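You operate a simulated robot arm through the tools that you are given. There is no shell and no other tool. Be economical: measure what you need, move in short steps, check, and stop when the job is done.

You run a simulated robot arm. Do the job below in one go: nothing can be reset, and whatever is moved stays where it is left.

Task
Fill the blue spout pack to the HIGH line and cap it.
Fine: It stays in the holder, spout aside, nothing spilt; the cap has the pack's colour. Where these are worked on the way, their far stop is far enough and under half their travel is too little: spout.

It is judged by the outcome, as a careful person would: the job done as asked, and still so three seconds after it is handed in. It fails if anything else is knocked over, pushed out of place, dropped, spilled or broken. Lids that push on must go on centred and level and be pressed home; caps that screw on are set level and turned clockwise until they are tight.

Robot
A 6-joint arm with a two-finger parallel gripper, fixed in place. Base frame: the origin is at the foot of the arm, x ahead of it, y to its left, z up. Readings come in mm, degrees, newtons and seconds.
With the tool pointing down near the work surface it reaches from about 260 to 680 mm from the base axis. Its first joint turns from -66.0 to 66.0 degrees. Payload 2.9 kg.
The tool frame sits at the grasp point between the pads (the TCP): z along the fingers, y along the line on which they close. The tips reach 30 mm beyond it. The gripper opens to 110 mm. The fingers are 20 mm wide and 10 mm thick; the gripper's body (48 by 112 mm) begins 55 mm behind the TCP.
Orientation is that of the tool frame in the base frame, as [roll, pitch, yaw] about the fixed x, y, z axes, in that order (R = Rz(yaw) Ry(pitch) Rx(roll)). With the fingers straight down and closing along the base's y, the tool's x points along the base's -x, its y along +y and its z along -z.

Tools
- The arm moves only by the tool jog_arm. Its argument "deltas" is a list of rows, each a list of 7 numbers: the closure in counts, from 0 (fully open) to 255 (shut), then the shift along the tool's x, y, z in units of 25 mm (1.0 is 25 mm), then the turn, a rotation vector about the tool's x, y, z in units of 8 degrees (1.0 is 8 degrees). In form: [[grip, dx, dy, dz, wx, wy, wz], ...]. A call has 1 to 10 rows; each row shifts and turns the commanded pose from where the row before left it, along the tool's axes as they then stand. A call with a number of a shift or a turn outside -1 to 1 is refused whole. A row lasts 0.2 s, in which the tool goes at most 50 mm and 8.6 degrees; a call with a longer step from one row to the next is refused whole, and so is a gripper value outside its range. Where a pose cannot be reached the arm comes as near as it can. A force on the tool above 70 N (or 10 N above the force at the start of the call, whichever is more), or a blocked arm, ends the call early, and 0.2 s more pass. The fingers move at their own pace (about 108 mm/s each) and stop on an object; they squeeze with about 30 N. The grip force told is the motor's: it shows also when the fingers shut on nothing. Time passes only in rows, and 0.2 s behind the last, so rows that do not move let the fingers close. It gives the time, the measured TCP pose, the force on the tool (base axes), the opening and the grip force at its end, in the units of the frame above (readings bear some noise), with the torque about the TCP (base axes, N m) and any sound that the robot's microphone picked up.
- Cameras (640 x 400 px; columns grow to the right, rows downward): "scene" is fixed at [77.6, 429, 1404.7]; the picture's right is [-0.77, -0.63, 0.00], its down [-0.24, 0.29, -0.93] and it looks along [0.59, -0.72, -0.38] (base axes); focal length 322 px, centre (320, 200). "wrist" rides on the gripper at [72, 17, -103] in the tool frame; the picture's right is [-0.23, 0.97, 0.00], its down [-0.76, -0.18, -0.62] and it looks along [-0.61, -0.14, 0.78] (tool axes); focal length 222 px, centre (320, 200). There is no depth. A picture from a camera that has moved, and an enlarged one, comes with that camera's place and axes in the base frame and with its lens.
- capture(camera): a new picture of that camera. It takes no simulated time.
- close_up(camera, box): a new picture of the part [left, top, right, bottom] of that camera's present view, enlarged. It takes no simulated time.
- sign_off(): hands the job in; it is judged then, once.

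Work in short steps. Places have to be worked out from the pictures, the camera data and where the tool is seen: move nearer, look again, correct. Check each grasp and each placing, and mend what went wrong. You have 120 turns and 64 pictures in all, those below and enlarged ones among them. Open the gripper and draw the arm clear of the work before you hand the job in, unless the task says otherwise; then end with one line.

The tools are called after "Request:" by a JSON object that holds its "fn" and its "kwargs". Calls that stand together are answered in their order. jog_arm: Moves the arm, as the interface text tells. Its arguments: {"type":"object","properties":{"deltas":{"type":"array","items":{"type":"array","items":{"type":"number"}}}},"required":["deltas"]} The other tools are called the same way: capture (camera) takes a picture; close_up (camera, box) takes an enlarged picture of a part of a camera's view; sign_off () hands the job in.

At the start:

```text
t: 0.0
ee_pos: [381.5, -150.4, 1288.4]
tcp_rot: [180.0, 0.1, -179.9]
ft_force: [-0.5, 0.2, 0.1]
moment: [-0.02, 0.0, -0.02]
finger_gap: 110.0
finger_force: 0.2
```

scene: 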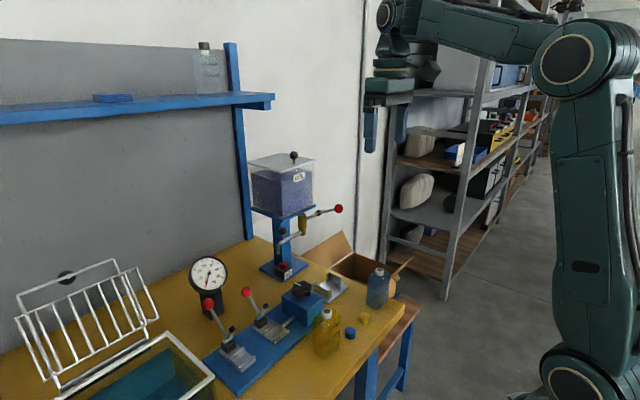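
wrist: 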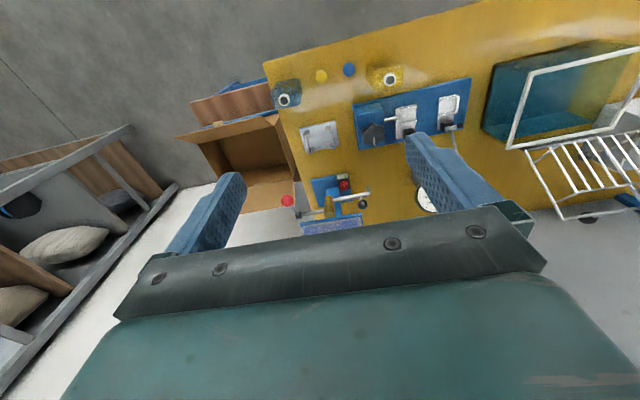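

I start by looking closer at the bench from the scene camera.

Request:
{"fn": "close_up", "kwargs": {"camera": "scene", "box": [230, 140, 430, 265]}}

Request:
{"fn": "close_up", "kwargs": {"camera": "scene", "box": [180, 240, 420, 390]}}

Request:
{"fn": "close_up", "kwargs": {"camera": "wrist", "box": [250, 50, 490, 230]}}

```text
3.20 times, centred on (330, 202) of scene
camera zoom: at [77.6, 429.0, 1404.7], right [-0.77, -0.63, 0.0], down [-0.24, 0.29, -0.93], along [0.59, -0.72, -0.38], focal length 1030 px, centre (288, 192)
```

zoom: 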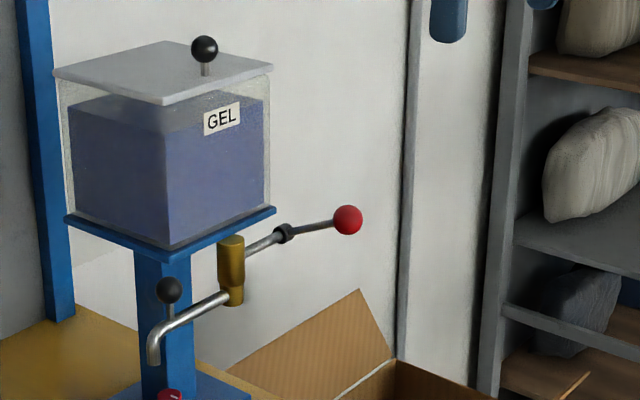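

```text
2.67 times, centred on (300, 315) of scene
camera zoom: at [77.6, 429.0, 1404.7], right [-0.77, -0.63, 0.0], down [-0.24, 0.29, -0.93], along [0.59, -0.72, -0.38], focal length 858 px, centre (373, -107)
```

zoom: 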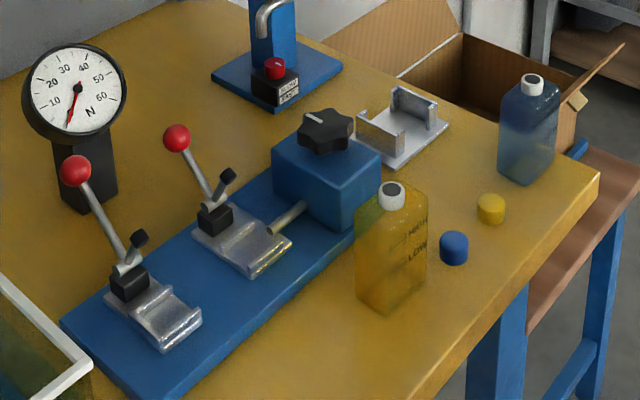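

```text
2.22 times, centred on (370, 140) of wrist
camera zoom: at [308.7, -133.5, 1391.9], right [0.23, 0.97, 0.0], down [0.76, -0.18, 0.62], along [0.61, -0.14, -0.78], focal length 494 px, centre (209, 333)
```

zoom: 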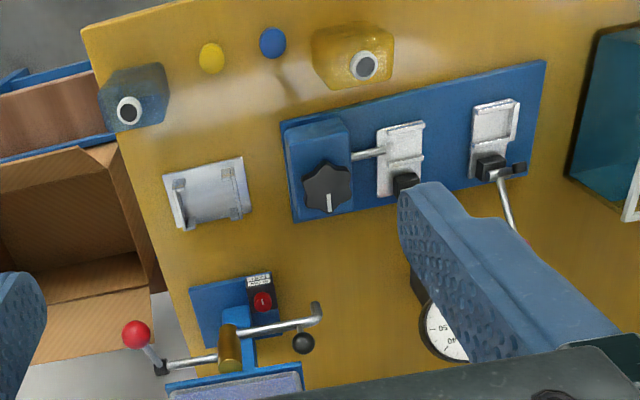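

Blue pack neck triangulates to about (414,-231,904), holder about (554,-194), spout tip about (673,-105,920) and its pivot about (644,-185). I lower the arm over free air to get a nearer wrist view.

Request:
{"fn": "jog_arm", "kwargs": {"deltas": [[0, -0.1, 0, 1, 0, 0, 0], [0, -0.1, 0, 1, 0, 0, 0], [0, -0.1, 0, 1, 0, 0, 0], [0, -0.1, 0, 1, 0, 0, 0], [0, -0.1, 0, 1, 0, 0, 0], [0, -0.1, 0, 1, 0, 0, 0], [0, -0.1, 0, 1, 0, 0, 0]]}}

Request:
{"fn": "capture", "kwargs": {"camera": "wrist"}}

```text
t: 1.6
ee_pos: [397.3, -149.8, 1111.5]
tcp_rot: [180.0, 0.1, -180.0]
ft_force: [0.6, -1.0, 0.6]
moment: [0.02, 0.01, 0.0]
finger_gap: 109.9
finger_force: 0.1
```

```text
58 pictures are left
camera wrist: at [324.4, -132.5, 1213.7], right [0.23, 0.97, 0.0], down [0.76, -0.18, 0.62], along [0.61, -0.14, -0.78], focal length 222 px, centre (320, 200)
```

wrist: 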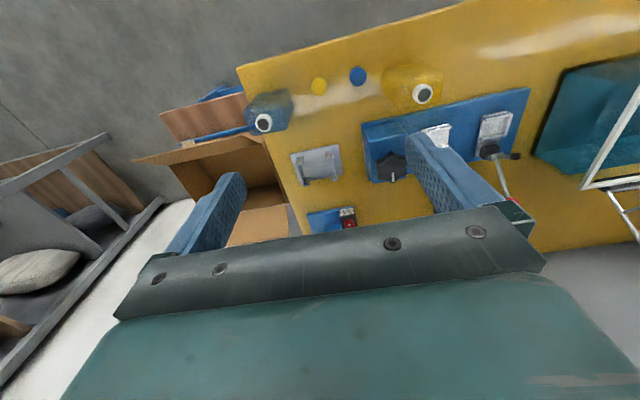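

Zooming on the holder, button and the pack.

Request:
{"fn": "close_up", "kwargs": {"camera": "wrist", "box": [230, 50, 440, 240]}}

Request:
{"fn": "close_up", "kwargs": {"camera": "scene", "box": [250, 225, 350, 305]}}

Request:
{"fn": "close_up", "kwargs": {"camera": "scene", "box": [310, 255, 420, 345]}}

```text
2.11 times, centred on (335, 145) of wrist
camera zoom: at [324.4, -132.5, 1213.7], right [0.23, 0.97, 0.0], down [0.76, -0.18, 0.62], along [0.61, -0.14, -0.78], focal length 468 px, centre (288, 316)
```

zoom: 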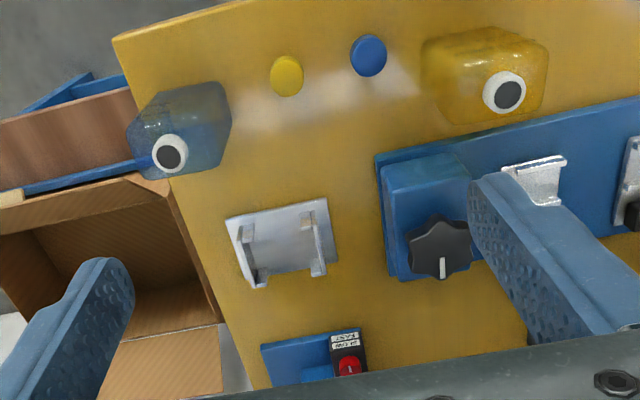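

```text
5.00 times, centred on (300, 265) of scene
camera zoom: at [77.6, 429.0, 1404.7], right [-0.77, -0.63, 0.0], down [-0.24, 0.29, -0.93], along [0.59, -0.72, -0.38], focal length 1609 px, centre (420, -125)
```

zoom: 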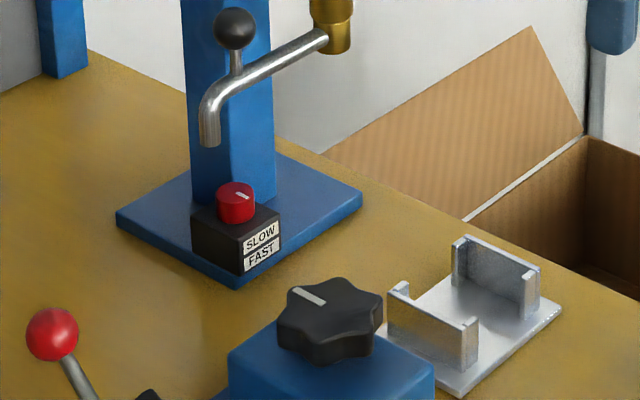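

```text
4.44 times, centred on (365, 300) of scene
camera zoom: at [77.6, 429.0, 1404.7], right [-0.77, -0.63, 0.0], down [-0.24, 0.29, -0.93], along [0.59, -0.72, -0.38], focal length 1430 px, centre (120, -244)
```

zoom: 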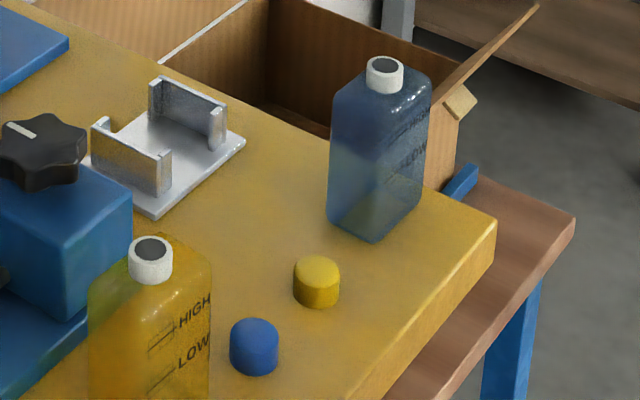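

The red selector is SLOW/FAST; the holder's channel walls stand on its ±y sides. I go for a closer look at the blue pack.

Request:
{"fn": "jog_arm", "kwargs": {"deltas": [[0, 0.44, -0.394, 0.86, 0, 0, 0], [0, 0.44, -0.394, 0.86, 0, 0, 0], [0, 0.44, -0.394, 0.86, 0, 0, 0], [0, 0.44, -0.394, 0.86, 0, 0, 0], [0, 0.44, -0.394, 0.86, 0, 0, 0], [0, 0.44, -0.394, 0.86, 0, 0, 0], [0, 0.44, -0.394, 0.86, 0, 0, 0], [0, 0, 0, 0, 0, 0, 0]]}}

Request:
{"fn": "capture", "kwargs": {"camera": "wrist"}}

```text
t: 3.4
ee_pos: [322.3, -218.9, 962.4]
tcp_rot: [179.9, 0.1, -180.0]
ft_force: [0.8, -0.2, -0.8]
moment: [0.03, 0.04, -0.02]
finger_gap: 109.7
finger_force: 0.0
```

```text
54 pictures are left
camera wrist: at [249.8, -202.4, 1065.7], right [0.23, 0.97, 0.0], down [0.76, -0.18, 0.62], along [0.61, -0.14, -0.78], focal length 222 px, centre (320, 200)
```

wrist: 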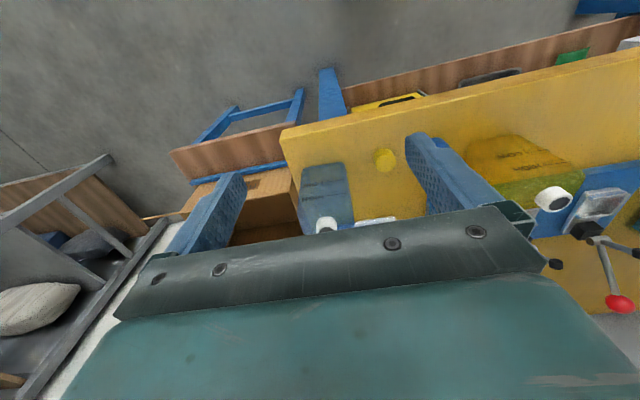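

Request:
{"fn": "close_up", "kwargs": {"camera": "wrist", "box": [270, 120, 430, 240]}}

```text
3.33 times, centred on (350, 180) of wrist
camera zoom: at [249.8, -202.4, 1065.7], right [0.23, 0.97, 0.0], down [0.76, -0.18, 0.62], along [0.61, -0.14, -0.78], focal length 740 px, centre (220, 267)
```

zoom: 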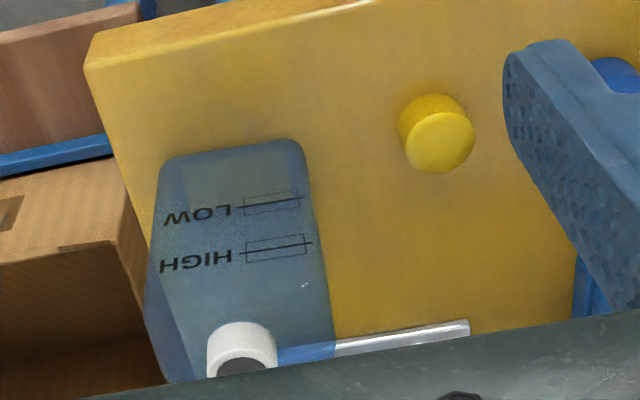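

Marks HIGH/LOW sit on the -x face; front face spans about (403,-262) to (409,-203), yaw about -6°, body centre about (421,-234). I move above it with the grip yawed to match.

Request:
{"fn": "jog_arm", "kwargs": {"deltas": [[0, -0.99, -0.15, 0, 0, 0, 0], [0, -0.99, -0.15, 0, 0, 0, 0], [0, -0.99, -0.15, 0, 0, 0, 0], [0, -0.98, -0.15, 0, 0, 0, 0], [0, 0, 0, 0, 0, 0, 0.75], [0, 0, 0, 0, 0, 0, 0]]}}

Request:
{"fn": "close_up", "kwargs": {"camera": "scene", "box": [310, 215, 430, 315]}}

```text
t: 4.8
ee_pos: [418.9, -233.9, 963.0]
tcp_rot: [180.0, 0.0, 173.9]
ft_force: [0.1, -0.1, -0.2]
moment: [-0.02, 0.0, 0.01]
finger_gap: 110.2
finger_force: 0.0
```

```text
4.00 times, centred on (370, 265) of scene
camera zoom: at [77.6, 429.0, 1404.7], right [-0.77, -0.63, 0.0], down [-0.24, 0.29, -0.93], along [0.59, -0.72, -0.38], focal length 1287 px, centre (120, -60)
```

zoom: 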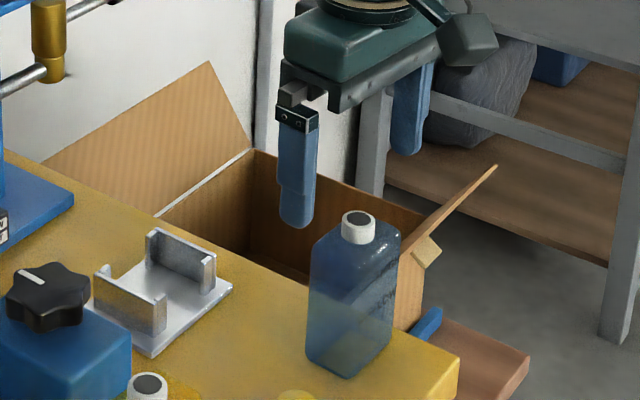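

Fingers straddle the pack properly. Descend 96 mm and close.

Request:
{"fn": "jog_arm", "kwargs": {"deltas": [[0, 0, 0, 0.8, 0, 0, 0], [0, 0, 0, 0.8, 0, 0, 0], [0, 0, 0, 0.8, 0, 0, 0], [0, 0, 0, 0.8, 0, 0, 0], [0, 0, 0, 0.7, 0, 0, 0], [0, 0, 0, 0, 0, 0, 0]]}}

Request:
{"fn": "jog_arm", "kwargs": {"deltas": [[100, 0, 0, 0, 0, 0, 0], [160, 0, 0, 0, 0, 0, 0], [255, 0, 0, 0, 0, 0, 0], [255, 0, 0, 0, 0, 0, 0]]}}

Request:
{"fn": "close_up", "kwargs": {"camera": "scene", "box": [310, 215, 430, 315]}}

```text
t: 6.2
ee_pos: [420.2, -233.0, 864.4]
tcp_rot: [180.0, 0.1, 174.0]
ft_force: [-0.6, 0.3, 0.1]
moment: [-0.02, -0.02, 0.02]
finger_gap: 110.3
finger_force: 0.1
```

```text
t: 7.2
ee_pos: [421.3, -233.4, 865.8]
tcp_rot: [-179.9, 0.1, 174.0]
ft_force: [0.4, 1.4, -1.0]
moment: [0.04, -0.01, 0.03]
finger_gap: 60.6
finger_force: 31.2
```

```text
4.00 times, centred on (370, 265) of scene
camera zoom: at [77.6, 429.0, 1404.7], right [-0.77, -0.63, 0.0], down [-0.24, 0.29, -0.93], along [0.59, -0.72, -0.38], focal length 1287 px, centre (120, -60)
```

zoom: 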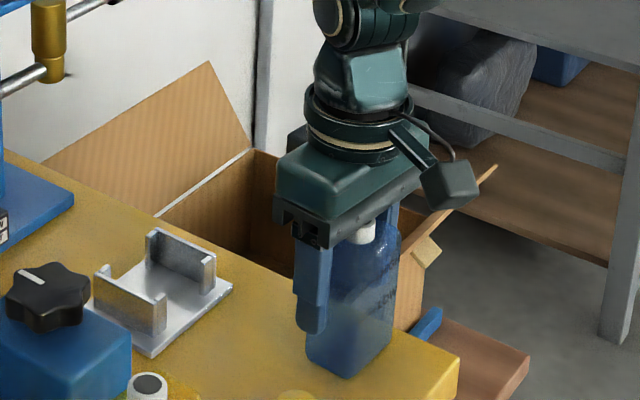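

Gripped at 60.6 mm. The tap lever's ball hangs near (578,-267,1028), close to where the hand will be over the holder, so I regrip slightly lower and further toward -x for more clearance, then look at the lever again.

Request:
{"fn": "jog_arm", "kwargs": {"deltas": [[0, 0, 0, 0, 0, 0, 0], [0, 0, 0, 0, 0, 0, 0], [0, 0.28, 0, 0.36, 0, 0, 0], [0, 0, 0, 0, 0, 0, 0], [160, 0, 0, 0, 0, 0, 0], [255, 0, 0, 0, 0, 0, 0], [255, 0, 0, 0, 0, 0, 0], [255, 0, 0, 0, 0, 0, 0]]}}

Request:
{"fn": "close_up", "kwargs": {"camera": "scene", "box": [270, 190, 390, 290]}}

Request:
{"fn": "close_up", "kwargs": {"camera": "wrist", "box": [200, 100, 440, 250]}}

```text
t: 9.0
ee_pos: [414.3, -232.6, 856.5]
tcp_rot: [180.0, 0.2, 174.2]
ft_force: [-0.1, 0.7, 0.1]
moment: [0.02, -0.01, 0.0]
finger_gap: 60.2
finger_force: 29.1
```

```text
4.00 times, centred on (330, 240) of scene
camera zoom: at [77.6, 429.0, 1404.7], right [-0.77, -0.63, 0.0], down [-0.24, 0.29, -0.93], along [0.59, -0.72, -0.38], focal length 1287 px, centre (280, 40)
```

zoom: 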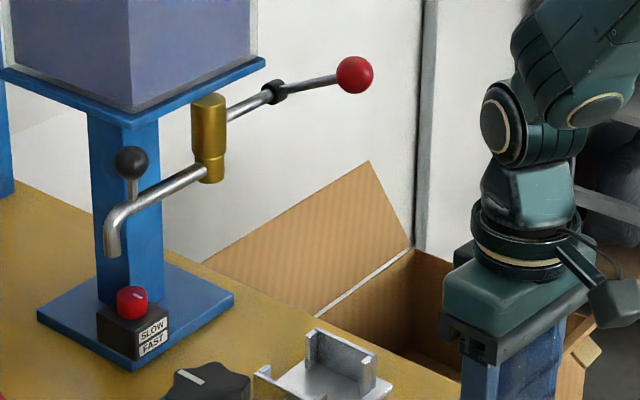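

```text
2.67 times, centred on (320, 175) of wrist
camera zoom: at [343.9, -208.3, 959.7], right [0.33, 0.94, 0.0], down [0.74, -0.26, 0.62], along [0.59, -0.2, -0.78], focal length 592 px, centre (320, 267)
```

zoom: 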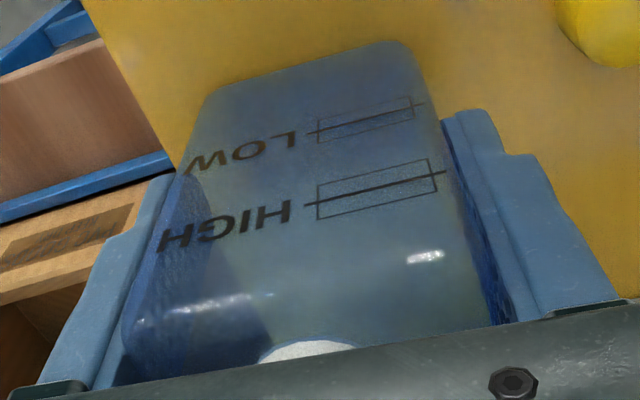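

Good grip, and the marks are clearly readable. Lift 45 mm, square the yaw, and move to just short of the holder.

Request:
{"fn": "jog_arm", "kwargs": {"deltas": [[255, 0, 0, -0.9, 0, 0, 0], [255, 0, 0, -0.9, 0, 0, 0], [255, 0, 0, 0, 0, 0, -0.74], [255, -0.8, 0.4, 0, 0, 0, 0], [255, -0.8, 0.4, 0, 0, 0, 0], [255, -0.8, 0.4, 0, 0, 0, 0], [255, -0.8, 0.3, 0, 0, 0, 0], [255, -0.64, 0, 0, 0, 0, 0], [255, 0, 0, 0, 0, 0, 0]]}}

Request:
{"fn": "capture", "kwargs": {"camera": "wrist"}}

Request:
{"fn": "close_up", "kwargs": {"camera": "scene", "box": [270, 190, 390, 310]}}

```text
t: 11.0
ee_pos: [510.2, -195.9, 900.9]
tcp_rot: [179.9, 0.1, -179.9]
ft_force: [0.2, 0.6, -0.7]
moment: [-0.03, 0.01, -0.02]
finger_gap: 60.1
finger_force: 29.7
```

```text
48 pictures are left
camera wrist: at [437.4, -179.5, 1005.6], right [0.23, 0.97, 0.0], down [0.76, -0.18, 0.62], along [0.61, -0.14, -0.78], focal length 222 px, centre (320, 200)
```

wrist: 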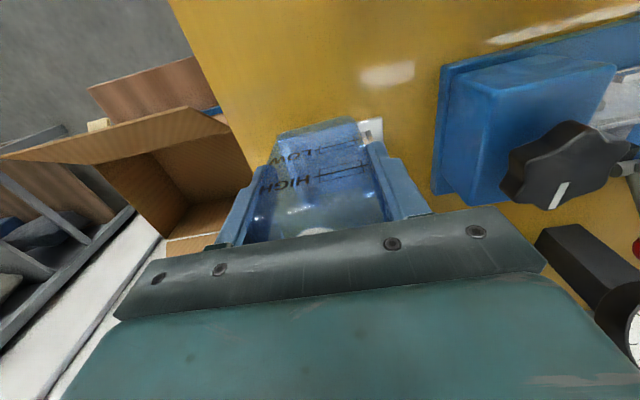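

```text
3.33 times, centred on (330, 250) of scene
camera zoom: at [77.6, 429.0, 1404.7], right [-0.77, -0.63, 0.0], down [-0.24, 0.29, -0.93], along [0.59, -0.72, -0.38], focal length 1073 px, centre (287, 33)
```

zoom: 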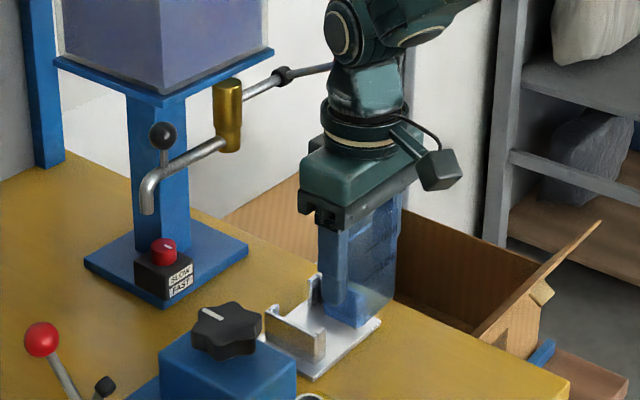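

Request:
{"fn": "close_up", "kwargs": {"camera": "wrist", "box": [230, 95, 430, 220]}}

Request:
{"fn": "close_up", "kwargs": {"camera": "scene", "box": [335, 255, 400, 305]}}

```text
3.20 times, centred on (330, 158) of wrist
camera zoom: at [437.4, -179.5, 1005.6], right [0.23, 0.97, 0.0], down [0.76, -0.18, 0.62], along [0.61, -0.14, -0.78], focal length 711 px, centre (288, 336)
```

zoom: 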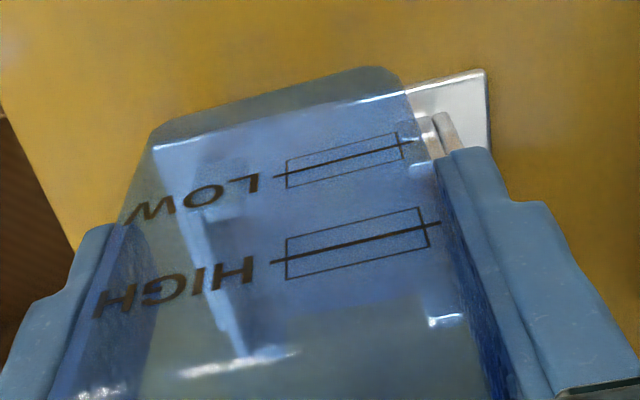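

```text
8.00 times, centred on (368, 280) of scene
camera zoom: at [77.6, 429.0, 1404.7], right [-0.77, -0.63, 0.0], down [-0.24, 0.29, -0.93], along [0.59, -0.72, -0.38], focal length 2575 px, centre (-60, -440)
```

zoom: 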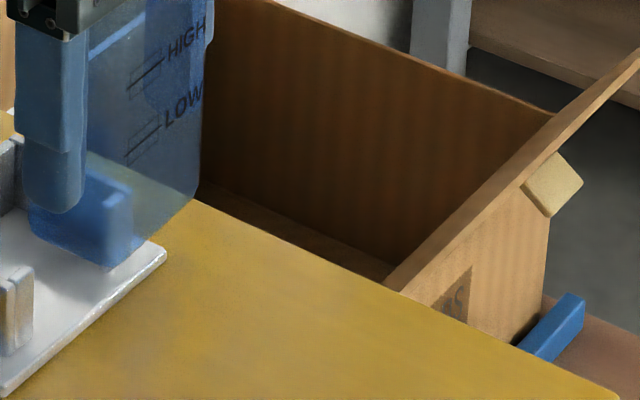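

The plate resolves to z≈800, y −239…−140, front x≈516; lips front ≈528, back ≈584, so the holder centre is about (556,-189). Pack centre is about 5 mm ahead of the TCP; I move to TCP (551,-189).

Request:
{"fn": "jog_arm", "kwargs": {"deltas": [[255, -0.55, 0.09, 0, 0, 0, 0], [255, -0.55, 0.09, 0, 0, 0, 0], [255, -0.54, 0.09, 0, 0, 0, 0], [255, 0, 0, 0, 0, 0, 0]]}}

Request:
{"fn": "close_up", "kwargs": {"camera": "wrist", "box": [230, 95, 430, 220]}}

Request:
{"fn": "close_up", "kwargs": {"camera": "scene", "box": [290, 190, 390, 310]}}

```text
t: 12.0
ee_pos: [551.2, -188.2, 901.0]
tcp_rot: [-180.0, 0.1, 179.9]
ft_force: [0.2, 0.4, -1.3]
moment: [0.02, -0.02, 0.03]
finger_gap: 60.2
finger_force: 30.6
```

```text
3.20 times, centred on (330, 158) of wrist
camera zoom: at [478.0, -172.0, 1005.1], right [0.23, 0.97, 0.0], down [0.76, -0.18, 0.62], along [0.61, -0.14, -0.78], focal length 711 px, centre (288, 336)
```

zoom: 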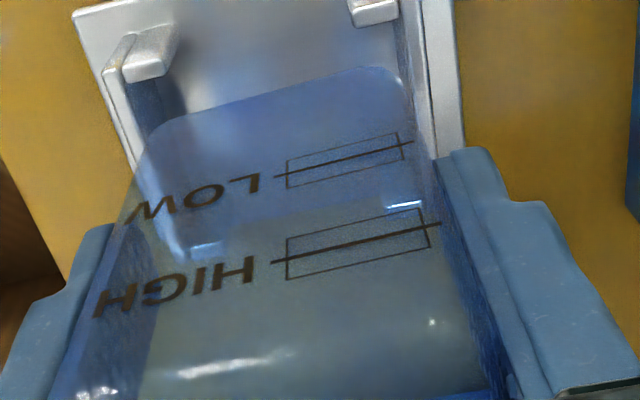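

```text
3.33 times, centred on (340, 250) of scene
camera zoom: at [77.6, 429.0, 1404.7], right [-0.77, -0.63, 0.0], down [-0.24, 0.29, -0.93], along [0.59, -0.72, -0.38], focal length 1073 px, centre (253, 33)
```

zoom: 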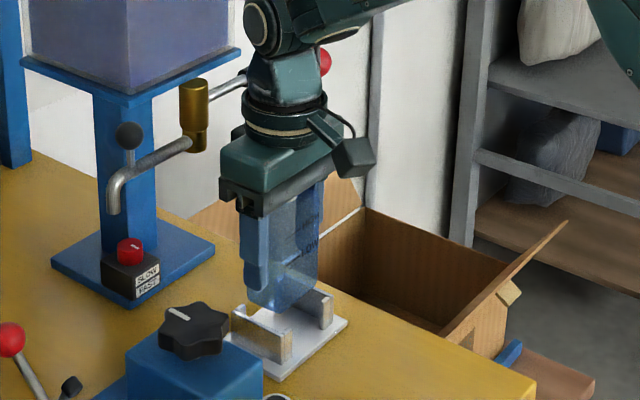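

Lips and pack line up (wall inner faces y −225…−156, pack −220…−158; about 6 mm free at the front lip). I lower it, slowing near the plate.

Request:
{"fn": "jog_arm", "kwargs": {"deltas": [[255, 0, -0.06, 0.3, 0, 0, 0], [255, 0, 0, 0.3, 0, 0, 0], [255, 0, 0, 0.3, 0, 0, 0], [255, 0, 0, 0.3, 0, 0, 0], [255, 0, 0, 0.2, 0, 0, 0], [255, 0, 0, 0, 0, 0, 0]]}}

Request:
{"fn": "close_up", "kwargs": {"camera": "scene", "box": [290, 210, 390, 310]}}

```text
t: 13.4
ee_pos: [551.0, -190.3, 867.0]
tcp_rot: [180.0, 0.0, 179.9]
ft_force: [0.6, 0.3, -1.0]
moment: [0.0, 0.0, -0.01]
finger_gap: 60.0
finger_force: 30.1
```

```text
4.00 times, centred on (340, 260) of scene
camera zoom: at [77.6, 429.0, 1404.7], right [-0.77, -0.63, 0.0], down [-0.24, 0.29, -0.93], along [0.59, -0.72, -0.38], focal length 1287 px, centre (240, -40)
```

zoom: 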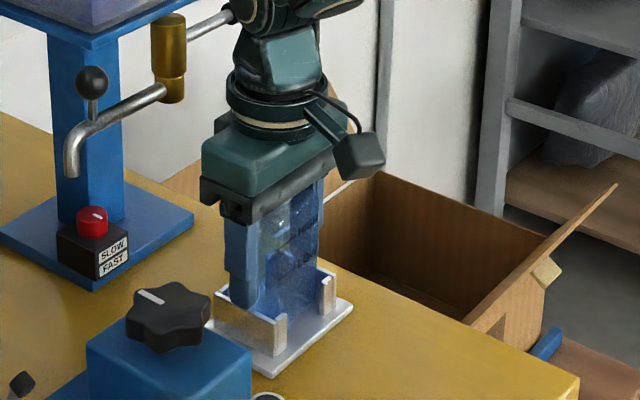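

The pack is going in between the walls without contact. Small steps down to seat it.

Request:
{"fn": "jog_arm", "kwargs": {"deltas": [[255, 0, 0, 0.08, 0, 0, 0], [255, 0, 0, 0.06, 0, 0, 0], [255, 0, 0, 0.04, 0, 0, 0], [255, 0, 0, 0.04, 0, 0, 0], [255, 0, 0, 0, 0, 0, 0]]}}

```text
t: 14.6
ee_pos: [551.5, -190.7, 865.6]
tcp_rot: [-180.0, 0.3, -180.0]
ft_force: [-12.6, 9.5, 44.9]
moment: [0.79, 0.8, -0.43]
finger_gap: 59.9
finger_force: 30.2
```

Contact about 9 mm above table level; I back off slightly and look whether it is the plate or a lip.

Request:
{"fn": "jog_arm", "kwargs": {"deltas": [[255, 0, 0, -0.1, 0, 0, 0], [255, 0, 0, 0, 0, 0, 0]]}}

Request:
{"fn": "close_up", "kwargs": {"camera": "scene", "box": [320, 250, 385, 305]}}

Request:
{"fn": "close_up", "kwargs": {"camera": "wrist", "box": [230, 75, 430, 220]}}

```text
t: 15.2
ee_pos: [552.1, -190.7, 866.3]
tcp_rot: [180.0, 0.3, 179.9]
ft_force: [-5.2, 10.6, 34.0]
moment: [0.74, 0.48, -0.43]
finger_gap: 59.8
finger_force: 30.7
```

```text
7.27 times, centred on (352, 278) of scene
camera zoom: at [76.9, 429.5, 1404.6], right [-0.77, -0.63, 0.0], down [-0.24, 0.29, -0.93], along [0.59, -0.72, -0.38], focal length 2341 px, centre (84, -364)
```

zoom: 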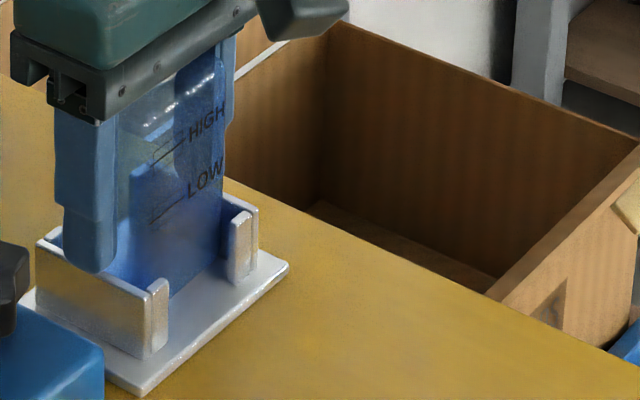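

```text
2.76 times, centred on (330, 148) of wrist
camera zoom: at [478.6, -173.6, 969.1], right [0.23, 0.97, 0.0], down [0.76, -0.18, 0.63], along [0.61, -0.14, -0.78], focal length 613 px, centre (292, 345)
```

zoom: 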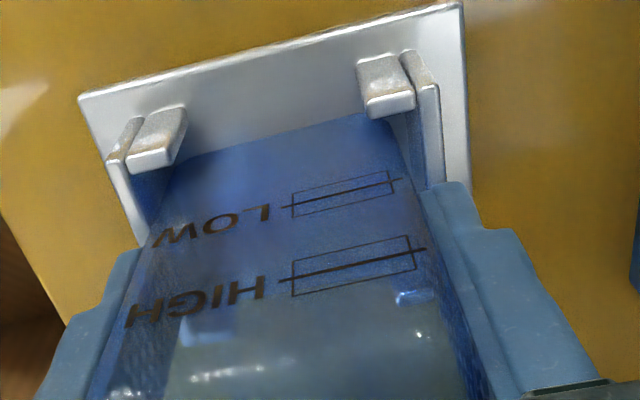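

The pack's bottom computes to about plate height and is inside all lips, so it's seated. I relieve the push and open part-way.

Request:
{"fn": "jog_arm", "kwargs": {"deltas": [[255, 0, 0, -0.08, 0, 0, 0], [100, 0, 0, 0, 0, 0, 0], [60, 0, 0, 0, 0, 0, 0], [60, 0, 0, 0, 0, 0, 0]]}}

Request:
{"fn": "close_up", "kwargs": {"camera": "scene", "box": [320, 250, 385, 305]}}

```text
t: 16.2
ee_pos: [550.5, -191.6, 866.3]
tcp_rot: [180.0, 0.0, 179.8]
ft_force: [-4.2, -18.8, 29.2]
moment: [0.15, 0.43, 0.32]
finger_gap: 76.0
finger_force: 0.1
```

```text
7.27 times, centred on (352, 278) of scene
camera zoom: at [77.2, 428.7, 1404.8], right [-0.77, -0.63, 0.0], down [-0.24, 0.29, -0.93], along [0.59, -0.72, -0.38], focal length 2341 px, centre (84, -364)
```

zoom: 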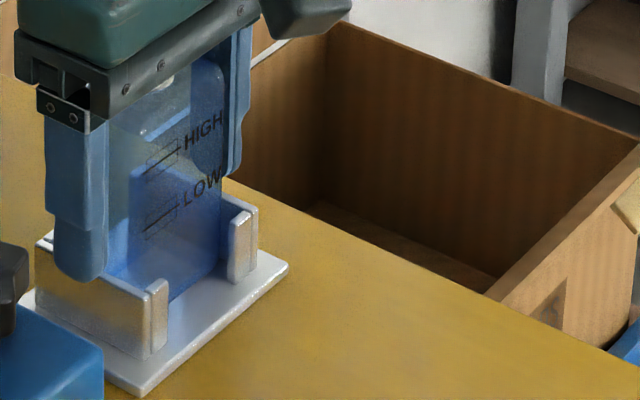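

There is still 29 N with the pads open, so it was the fingertips on the wall tops; the pack has settled. I raise straight up.

Request:
{"fn": "jog_arm", "kwargs": {"deltas": [[60, 0, 0, -0.4, 0, 0, 0], [30, 0, 0, -0.4, 0, 0, 0], [30, 0, 0, -0.8, 0, 0, 0], [30, 0, 0, 0, 0, 0, 0]]}}

Request:
{"fn": "close_up", "kwargs": {"camera": "scene", "box": [320, 220, 385, 305]}}

Request:
{"fn": "close_up", "kwargs": {"camera": "wrist", "box": [230, 75, 430, 220]}}

```text
t: 17.2
ee_pos: [551.6, -190.9, 903.7]
tcp_rot: [179.9, 0.0, 179.9]
ft_force: [0.3, 0.1, 0.1]
moment: [0.01, -0.02, 0.02]
finger_gap: 97.0
finger_force: 0.1
```

```text
4.71 times, centred on (352, 262) of scene
camera zoom: at [77.6, 429.0, 1404.7], right [-0.77, -0.63, 0.0], down [-0.24, 0.29, -0.93], along [0.59, -0.72, -0.38], focal length 1515 px, centre (167, -94)
```

zoom: 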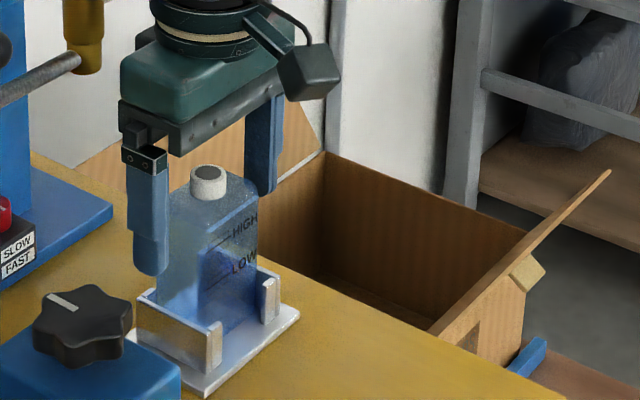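

```text
2.76 times, centred on (330, 148) of wrist
camera zoom: at [479.8, -174.2, 1008.9], right [0.23, 0.97, 0.0], down [0.76, -0.18, 0.62], along [0.61, -0.14, -0.78], focal length 613 px, centre (292, 345)
```

zoom: 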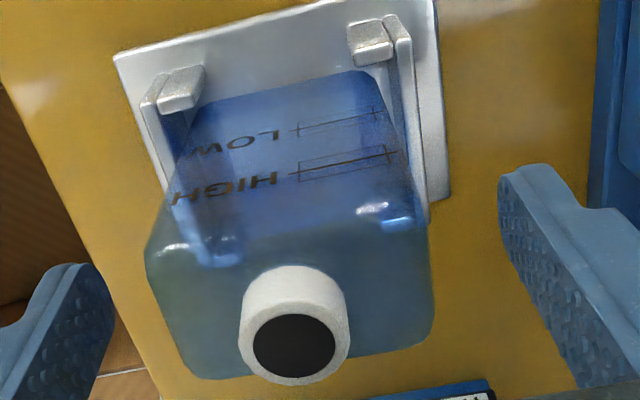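

The pack stands upright in the holder, neck at about (556,-191). Spout's black knob is about (656,-114,990), under the tank's front edge, so I will take it with the tool tilted forward. First back away and up.

Request:
{"fn": "jog_arm", "kwargs": {"deltas": [[30, 0.97, 0, 0, 0, 0, 0], [30, 0.97, 0, 0, 0, 0, 0], [30, 0.97, 0, 0, 0, 0, 0], [30, 0, 0.77, -0.97, 0, 0, 0], [30, 0, 0.77, -0.97, 0, 0, 0], [30, 0, 0.77, -0.97, 0, 0, 0], [30, 0, 0.77, -0.97, 0, 0, 0], [30, 0, 0, 0, 0, 0, 0]]}}

Request:
{"fn": "jog_arm", "kwargs": {"deltas": [[130, 0, 0, 0, 0, -0.94, 0], [150, 0, 0, 0, 0, -0.94, 0], [150, 0, 0, 0, 0, -0.94, 0], [150, 0, 0, 0, 0, -0.94, 0], [150, 0, 0, 0, 0, -0.94, 0], [150, 0, 0, 0, 0, -0.94, 0], [150, 0, 0, 0, 0, -0.94, 0], [150, 0, 0, 0, 0, -0.92, 0], [150, 0, 0, 0, 0, 0, 0]]}}

Request:
{"fn": "capture", "kwargs": {"camera": "wrist"}}

Request:
{"fn": "capture", "kwargs": {"camera": "scene"}}

```text
t: 19.0
ee_pos: [478.1, -113.9, 1004.3]
tcp_rot: [-180.0, 0.1, 179.9]
ft_force: [-0.2, 0.2, -0.5]
moment: [-0.02, -0.01, 0.02]
finger_gap: 97.0
finger_force: 0.1
```

```text
t: 21.0
ee_pos: [478.2, -113.8, 1003.1]
tcp_rot: [179.9, 60.2, 179.8]
ft_force: [0.6, 0.4, 0.3]
moment: [-0.01, -0.03, -0.01]
finger_gap: 45.3
finger_force: 0.2
```

```text
36 pictures are left
camera wrist: at [352.8, -96.9, 991.5], right [0.11, 0.97, 0.2], down [-0.16, -0.18, 0.97], along [0.98, -0.14, 0.14], focal length 222 px, centre (320, 200)
```

wrist: 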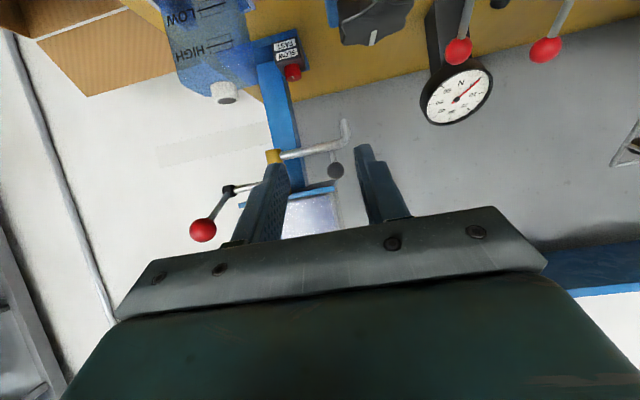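

```text
35 pictures are left
```

scene: 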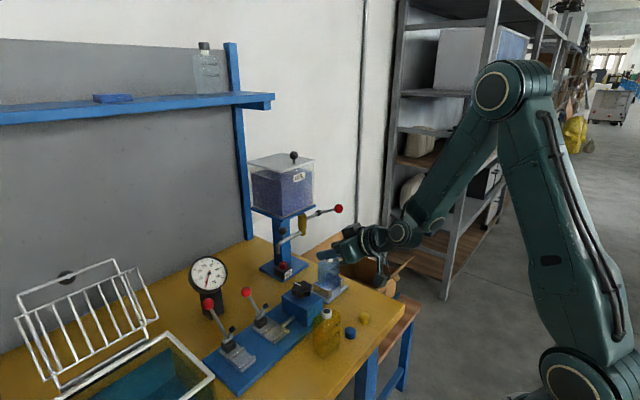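

Request:
{"fn": "close_up", "kwargs": {"camera": "wrist", "box": [170, 60, 400, 250]}}

Request:
{"fn": "close_up", "kwargs": {"camera": "scene", "box": [260, 195, 360, 275]}}

```text
2.11 times, centred on (285, 155) of wrist
camera zoom: at [352.8, -96.9, 991.5], right [0.11, 0.97, 0.2], down [-0.16, -0.18, 0.97], along [0.98, -0.14, 0.14], focal length 468 px, centre (394, 295)
```

zoom: 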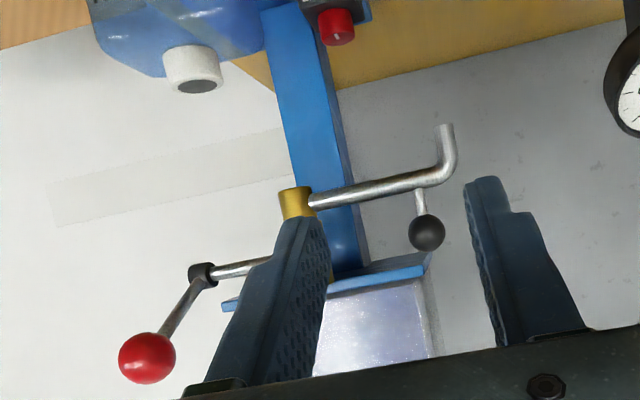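

```text
5.00 times, centred on (310, 235) of scene
camera zoom: at [77.6, 429.0, 1404.7], right [-0.77, -0.63, 0.0], down [-0.24, 0.29, -0.93], along [0.59, -0.72, -0.38], focal length 1609 px, centre (370, 25)
```

zoom: 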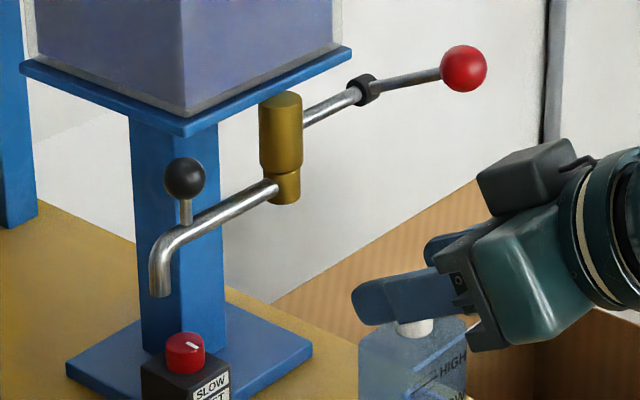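

Now precise: knob (649,-111,997), pivot (644,-187), spout tip about (642,-86,940), neck (553,-190,914). The tap lever pivots on a horizontal y-axis at (648,-262,996) with its ball at (576,-265,1030). I go straight forward to straddle the black knob.

Request:
{"fn": "jog_arm", "kwargs": {"deltas": [[150, -0.459, 0.017, 0.863, 0, 0, 0], [150, -0.459, 0.017, 0.863, 0, 0, 0], [150, -0.459, 0.017, 0.863, 0, 0, 0], [150, -0.459, 0.017, 0.863, 0, 0, 0], [150, -0.459, 0.017, 0.863, 0, 0, 0], [150, -0.459, 0.017, 0.863, 0, 0, 0], [150, -0.459, 0.017, 0.863, 0, 0, 0], [150, 0, 0, 0, 0, 0, 0]]}}

Request:
{"fn": "close_up", "kwargs": {"camera": "scene", "box": [250, 195, 350, 275]}}

```text
t: 22.8
ee_pos: [650.9, -110.9, 996.1]
tcp_rot: [180.0, 59.9, 179.9]
ft_force: [0.3, 0.8, 0.5]
moment: [0.0, 0.01, -0.03]
finger_gap: 45.6
finger_force: 0.0
```

```text
5.00 times, centred on (300, 235) of scene
camera zoom: at [77.6, 429.0, 1404.7], right [-0.77, -0.63, 0.0], down [-0.24, 0.29, -0.93], along [0.59, -0.72, -0.38], focal length 1609 px, centre (420, 25)
```

zoom: 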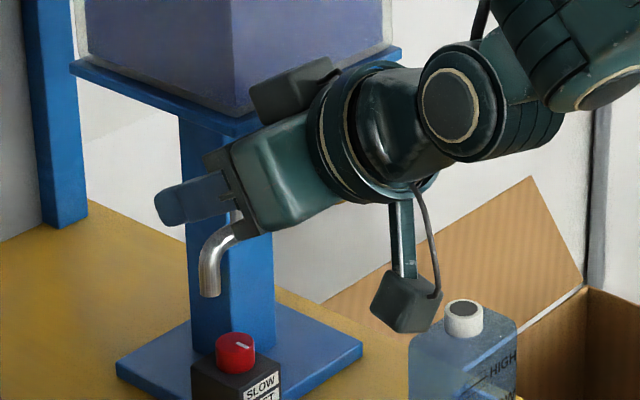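

No contact; close on the knob.

Request:
{"fn": "jog_arm", "kwargs": {"deltas": [[200, 0, 0, 0, 0, 0, 0], [255, 0, 0, 0, 0, 0, 0], [255, 0, 0, 0, 0, 0, 0]]}}

```text
t: 23.6
ee_pos: [650.7, -112.2, 997.1]
tcp_rot: [-180.0, 59.9, 179.9]
ft_force: [1.2, -5.4, -2.1]
moment: [0.02, -0.02, 0.08]
finger_gap: 22.8
finger_force: 45.5
```

Knob gripped. Pull it along the arc about the pivot, first 40°.

Request:
{"fn": "jog_arm", "kwargs": {"deltas": [[255, 0.264, 0, -0.457, 0, 0, 0], [255, 0.258, -0.092, -0.447, 0, 0, 0], [255, 0.246, -0.18, -0.426, 0, 0, 0], [255, 0.228, -0.26, -0.395, 0, 0, 0], [255, 0, 0, 0, 0, 0, 0]]}}

Request:
{"fn": "close_up", "kwargs": {"camera": "scene", "box": [250, 195, 370, 295]}}

```text
t: 24.8
ee_pos: [599.9, -125.9, 996.7]
tcp_rot: [-179.7, 60.1, 180.0]
ft_force: [17.3, -19.2, -9.0]
moment: [-0.01, -0.29, 0.08]
finger_gap: 23.2
finger_force: 44.8
```

```text
4.00 times, centred on (310, 245) of scene
camera zoom: at [78.3, 428.4, 1404.9], right [-0.77, -0.63, 0.0], down [-0.24, 0.29, -0.93], along [0.59, -0.72, -0.38], focal length 1287 px, centre (360, 20)
```

zoom: 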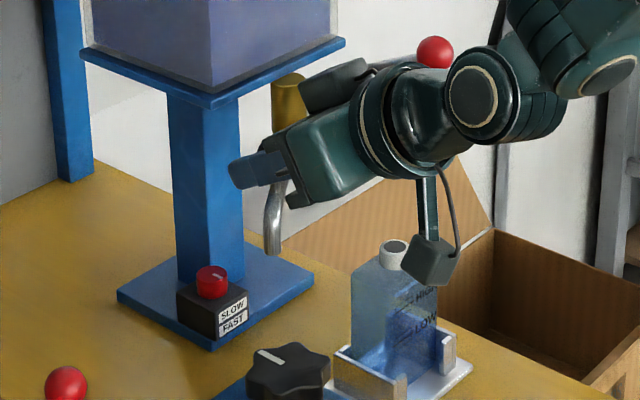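

Spout follows. Continue the arc toward 175–180°, with slightly smaller radius.

Request:
{"fn": "jog_arm", "kwargs": {"deltas": [[255, 0.172, -0.336, -0.298, 0, 0, 0], [255, 0.166, -0.4, -0.288, 0, 0, 0], [255, 0.13, -0.448, -0.225, 0, 0, 0], [255, 0.09, -0.488, -0.156, 0, 0, 0], [255, 0.044, -0.512, -0.076, 0, 0, 0], [255, 0, 0, 0, 0, 0, 0]]}}

Request:
{"fn": "close_up", "kwargs": {"camera": "scene", "box": [270, 195, 390, 295]}}

```text
t: 26.2
ee_pos: [570.0, -179.5, 995.6]
tcp_rot: [-180.0, 60.0, 179.7]
ft_force: [-13.8, 2.7, 2.7]
moment: [-0.04, 0.21, -0.04]
finger_gap: 23.1
finger_force: 44.9
```

```text
4.00 times, centred on (330, 245) of scene
camera zoom: at [77.2, 429.1, 1404.7], right [-0.77, -0.63, 0.0], down [-0.24, 0.29, -0.93], along [0.59, -0.72, -0.38], focal length 1287 px, centre (280, 20)
```

zoom: 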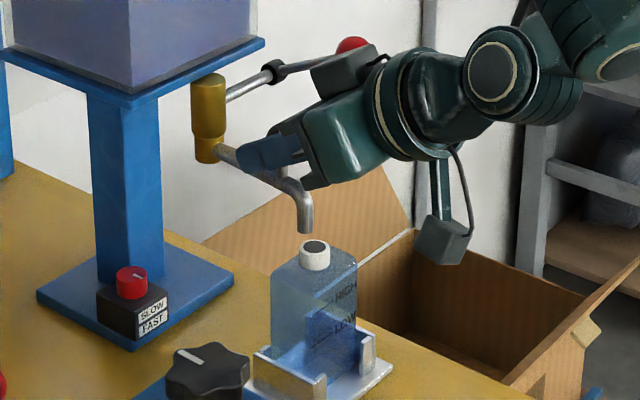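

Spout is nearly over the neck; a further 5° or so, gently.

Request:
{"fn": "jog_arm", "kwargs": {"deltas": [[255, 0, -0.26, 0, 0, 0, 0], [255, 0, 0, 0, 0, 0, 0]]}}

Request:
{"fn": "close_up", "kwargs": {"camera": "scene", "box": [325, 225, 375, 275]}}

Request:
{"fn": "close_up", "kwargs": {"camera": "wrist", "box": [220, 0, 420, 200]}}

```text
t: 26.8
ee_pos: [569.5, -185.4, 996.5]
tcp_rot: [179.9, 59.8, 179.8]
ft_force: [-11.3, 1.7, -2.2]
moment: [-0.05, 0.1, 0.2]
finger_gap: 22.9
finger_force: 44.9
```

```text
8.00 times, centred on (350, 250) of scene
camera zoom: at [77.3, 429.1, 1404.7], right [-0.77, -0.63, 0.0], down [-0.24, 0.29, -0.93], along [0.59, -0.72, -0.38], focal length 2575 px, centre (80, -200)
```

zoom: 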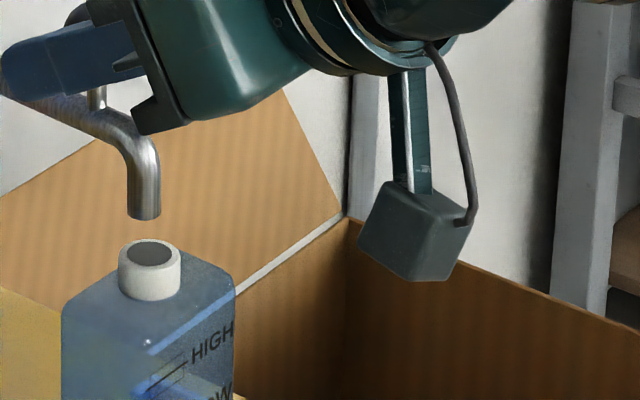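

```text
2.00 times, centred on (320, 100) of wrist
camera zoom: at [443.8, -168.7, 985.9], right [0.12, 0.97, 0.2], down [-0.16, -0.18, 0.97], along [0.98, -0.14, 0.13], focal length 444 px, centre (320, 400)
```

zoom: 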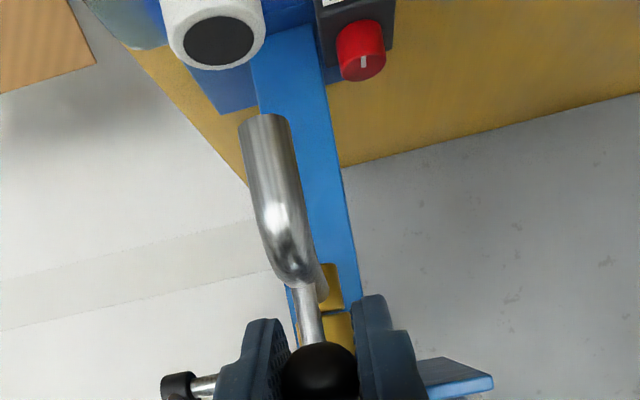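

Tip ≈(550,-183.5), neck ≈(554,-190.5): about 4–5° more is needed.

Request:
{"fn": "jog_arm", "kwargs": {"deltas": [[255, 0, -0.24, 0, 0, 0, 0], [255, 0, 0, 0, 0, 0, 0]]}}

Request:
{"fn": "close_up", "kwargs": {"camera": "wrist", "box": [220, 0, 420, 200]}}

```text
t: 27.4
ee_pos: [570.1, -190.1, 996.1]
tcp_rot: [179.7, 59.9, 179.8]
ft_force: [2.2, 8.9, -9.9]
moment: [-0.05, -0.19, 0.06]
finger_gap: 23.1
finger_force: 45.2
```

```text
2.00 times, centred on (320, 100) of wrist
camera zoom: at [444.0, -173.5, 985.8], right [0.11, 0.97, 0.2], down [-0.16, -0.18, 0.97], along [0.98, -0.14, 0.13], focal length 444 px, centre (320, 400)
```

zoom: 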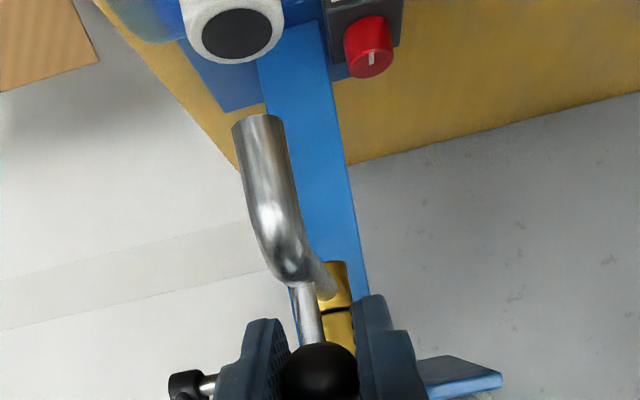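

Tip and neck now agree within about 1–2 mm. Release the knob and back straight out.

Request:
{"fn": "jog_arm", "kwargs": {"deltas": [[180, 0, 0, 0, 0, 0, 0], [160, 0, 0, 0, 0, 0, 0], [160, 0.4, 0, -0.693, 0, 0, 0], [160, 0.4, 0, -0.693, 0, 0, 0], [160, 0.4, 0, -0.693, 0, 0, 0], [160, 0.4, 0, -0.693, 0, 0, 0], [160, 0.4, 0, -0.693, 0, 0, 0], [160, 0, 0, 0, 0, 0, 0]]}}

Request:
{"fn": "capture", "kwargs": {"camera": "wrist"}}

Request:
{"fn": "close_up", "kwargs": {"camera": "scene", "box": [280, 195, 390, 305]}}

```text
t: 29.2
ee_pos: [468.2, -191.5, 996.9]
tcp_rot: [-180.0, 60.1, 179.9]
ft_force: [-1.3, 0.7, 0.4]
moment: [0.02, 0.0, -0.03]
finger_gap: 41.0
finger_force: 0.0
```

```text
26 pictures are left
camera wrist: at [343.2, -174.7, 985.2], right [0.11, 0.97, 0.2], down [-0.16, -0.18, 0.97], along [0.98, -0.14, 0.14], focal length 222 px, centre (320, 200)
```

wrist: 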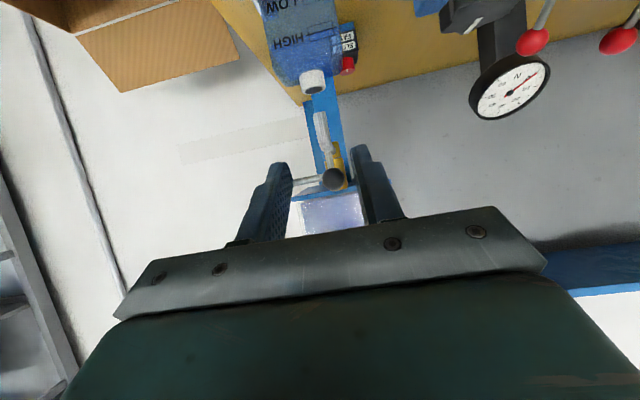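

```text
3.64 times, centred on (335, 250) of scene
camera zoom: at [77.6, 429.0, 1404.7], right [-0.77, -0.63, 0.0], down [-0.24, 0.29, -0.93], along [0.59, -0.72, -0.38], focal length 1170 px, centre (266, 18)
```

zoom: 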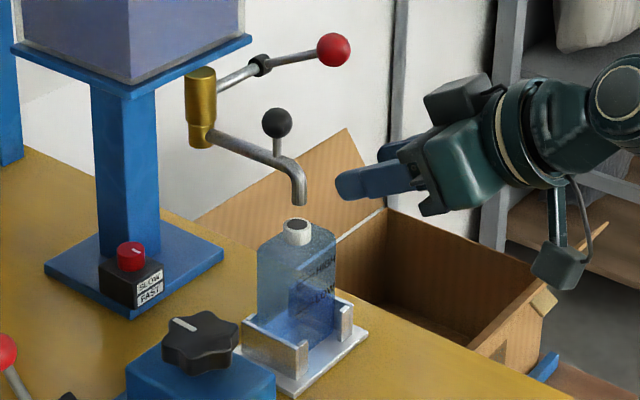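

Spout hangs over the neck, untouched pack. Now rise, untilt, and go above the red tap ball at (576,-265,1030), fingers half open.

Request:
{"fn": "jog_arm", "kwargs": {"deltas": [[160, -0.866, -0.73, -0.5, 0, 0, 0], [160, -0.866, -0.73, -0.5, 0, 0, 0], [160, -0.866, -0.73, -0.5, 0, 0, 0], [160, -0.866, -0.74, -0.5, 0, 0, 0], [140, 0, 0, 0, 0, 0.94, 0], [140, 0, 0, 0, 0, 0.94, 0], [140, 0, 0, 0, 0, 0.94, 0], [140, 0, 0, 0, 0, 0.94, 0], [140, 0, 0, 0, 0, 0.94, 0], [140, 0, 0, 0, 0, 0.94, 0]]}}

Request:
{"fn": "jog_arm", "kwargs": {"deltas": [[140, 0, 0, 0, 0, 0.94, 0], [140, 0, 0, 0, 0, 0.92, 0], [140, -0.9, 0, 0, 0, 0, 0], [140, -0.9, 0, 0, 0, 0, 0], [140, -0.9, 0, 0, 0, 0, 0], [140, -0.9, 0, 0, 0, 0, 0], [140, -0.7, 0, 0, 0, 0, 0], [140, 0, 0, 0, 0, 0, 0]]}}

Request:
{"fn": "close_up", "kwargs": {"camera": "scene", "box": [290, 150, 400, 260]}}

```text
t: 31.4
ee_pos: [468.6, -264.4, 1096.1]
tcp_rot: [179.9, 14.8, 179.9]
ft_force: [-0.2, 0.3, -0.2]
moment: [-0.05, 0.0, 0.0]
finger_gap: 49.6
finger_force: 0.1
```

```text
t: 33.2
ee_pos: [577.7, -263.1, 1096.8]
tcp_rot: [180.0, 0.1, 179.9]
ft_force: [-0.9, 0.8, -0.6]
moment: [0.02, 0.02, 0.04]
finger_gap: 49.8
finger_force: 0.0
```

```text
3.64 times, centred on (345, 205) of scene
camera zoom: at [77.6, 429.0, 1404.7], right [-0.77, -0.63, 0.0], down [-0.24, 0.29, -0.93], along [0.59, -0.72, -0.38], focal length 1170 px, centre (229, 182)
```

zoom: 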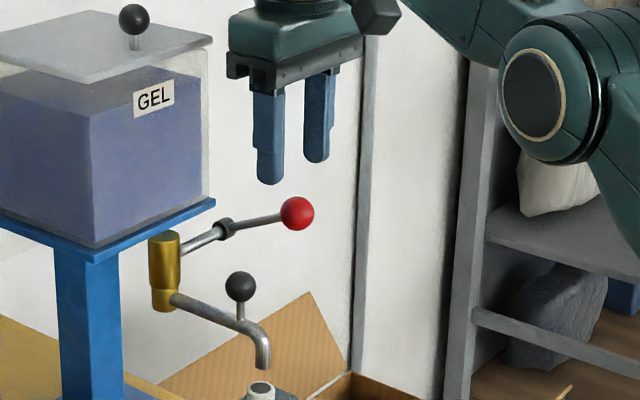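

Fingers are centred over the red ball. Descend 66 mm and grip it.

Request:
{"fn": "jog_arm", "kwargs": {"deltas": [[140, 0, 0, 0.88, 0, 0, 0], [140, 0, 0, 0.88, 0, 0, 0], [140, 0, 0, 0.86, 0, 0, 0], [140, 0, 0, 0, 0, 0, 0], [200, 0, 0, 0, 0, 0, 0], [255, 0, 0, 0, 0, 0, 0], [255, 0, 0, 0, 0, 0, 0]]}}

```text
t: 34.8
ee_pos: [577.1, -264.9, 1030.5]
tcp_rot: [-180.0, 0.1, 179.8]
ft_force: [6.6, -21.2, -2.2]
moment: [0.0, 0.02, 0.06]
finger_gap: 27.0
finger_force: 45.5
```

Red ball gripped. Try pulling down the arc by about 10°, then read forces and look for flow.

Request:
{"fn": "jog_arm", "kwargs": {"deltas": [[255, 0.1, -0.08, 0.26, 0, 0, 0], [255, 0.08, 0, 0.26, 0, 0, 0]]}}

Request:
{"fn": "close_up", "kwargs": {"camera": "scene", "box": [290, 190, 400, 300]}}

```text
t: 35.4
ee_pos: [574.0, -264.4, 1019.5]
tcp_rot: [-180.0, 0.1, -179.9]
ft_force: [3.5, -5.0, 14.8]
moment: [0.01, -1.16, 0.03]
finger_gap: 26.7
finger_force: 44.9
```

```text
3.64 times, centred on (345, 245) of scene
camera zoom: at [77.4, 429.0, 1404.7], right [-0.77, -0.63, 0.0], down [-0.24, 0.29, -0.93], along [0.59, -0.72, -0.38], focal length 1170 px, centre (229, 36)
```

zoom: 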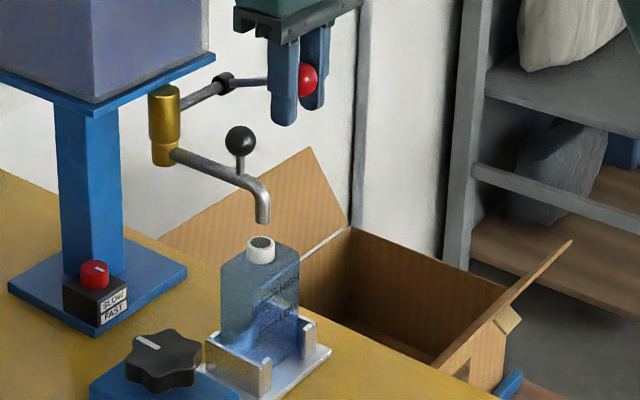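

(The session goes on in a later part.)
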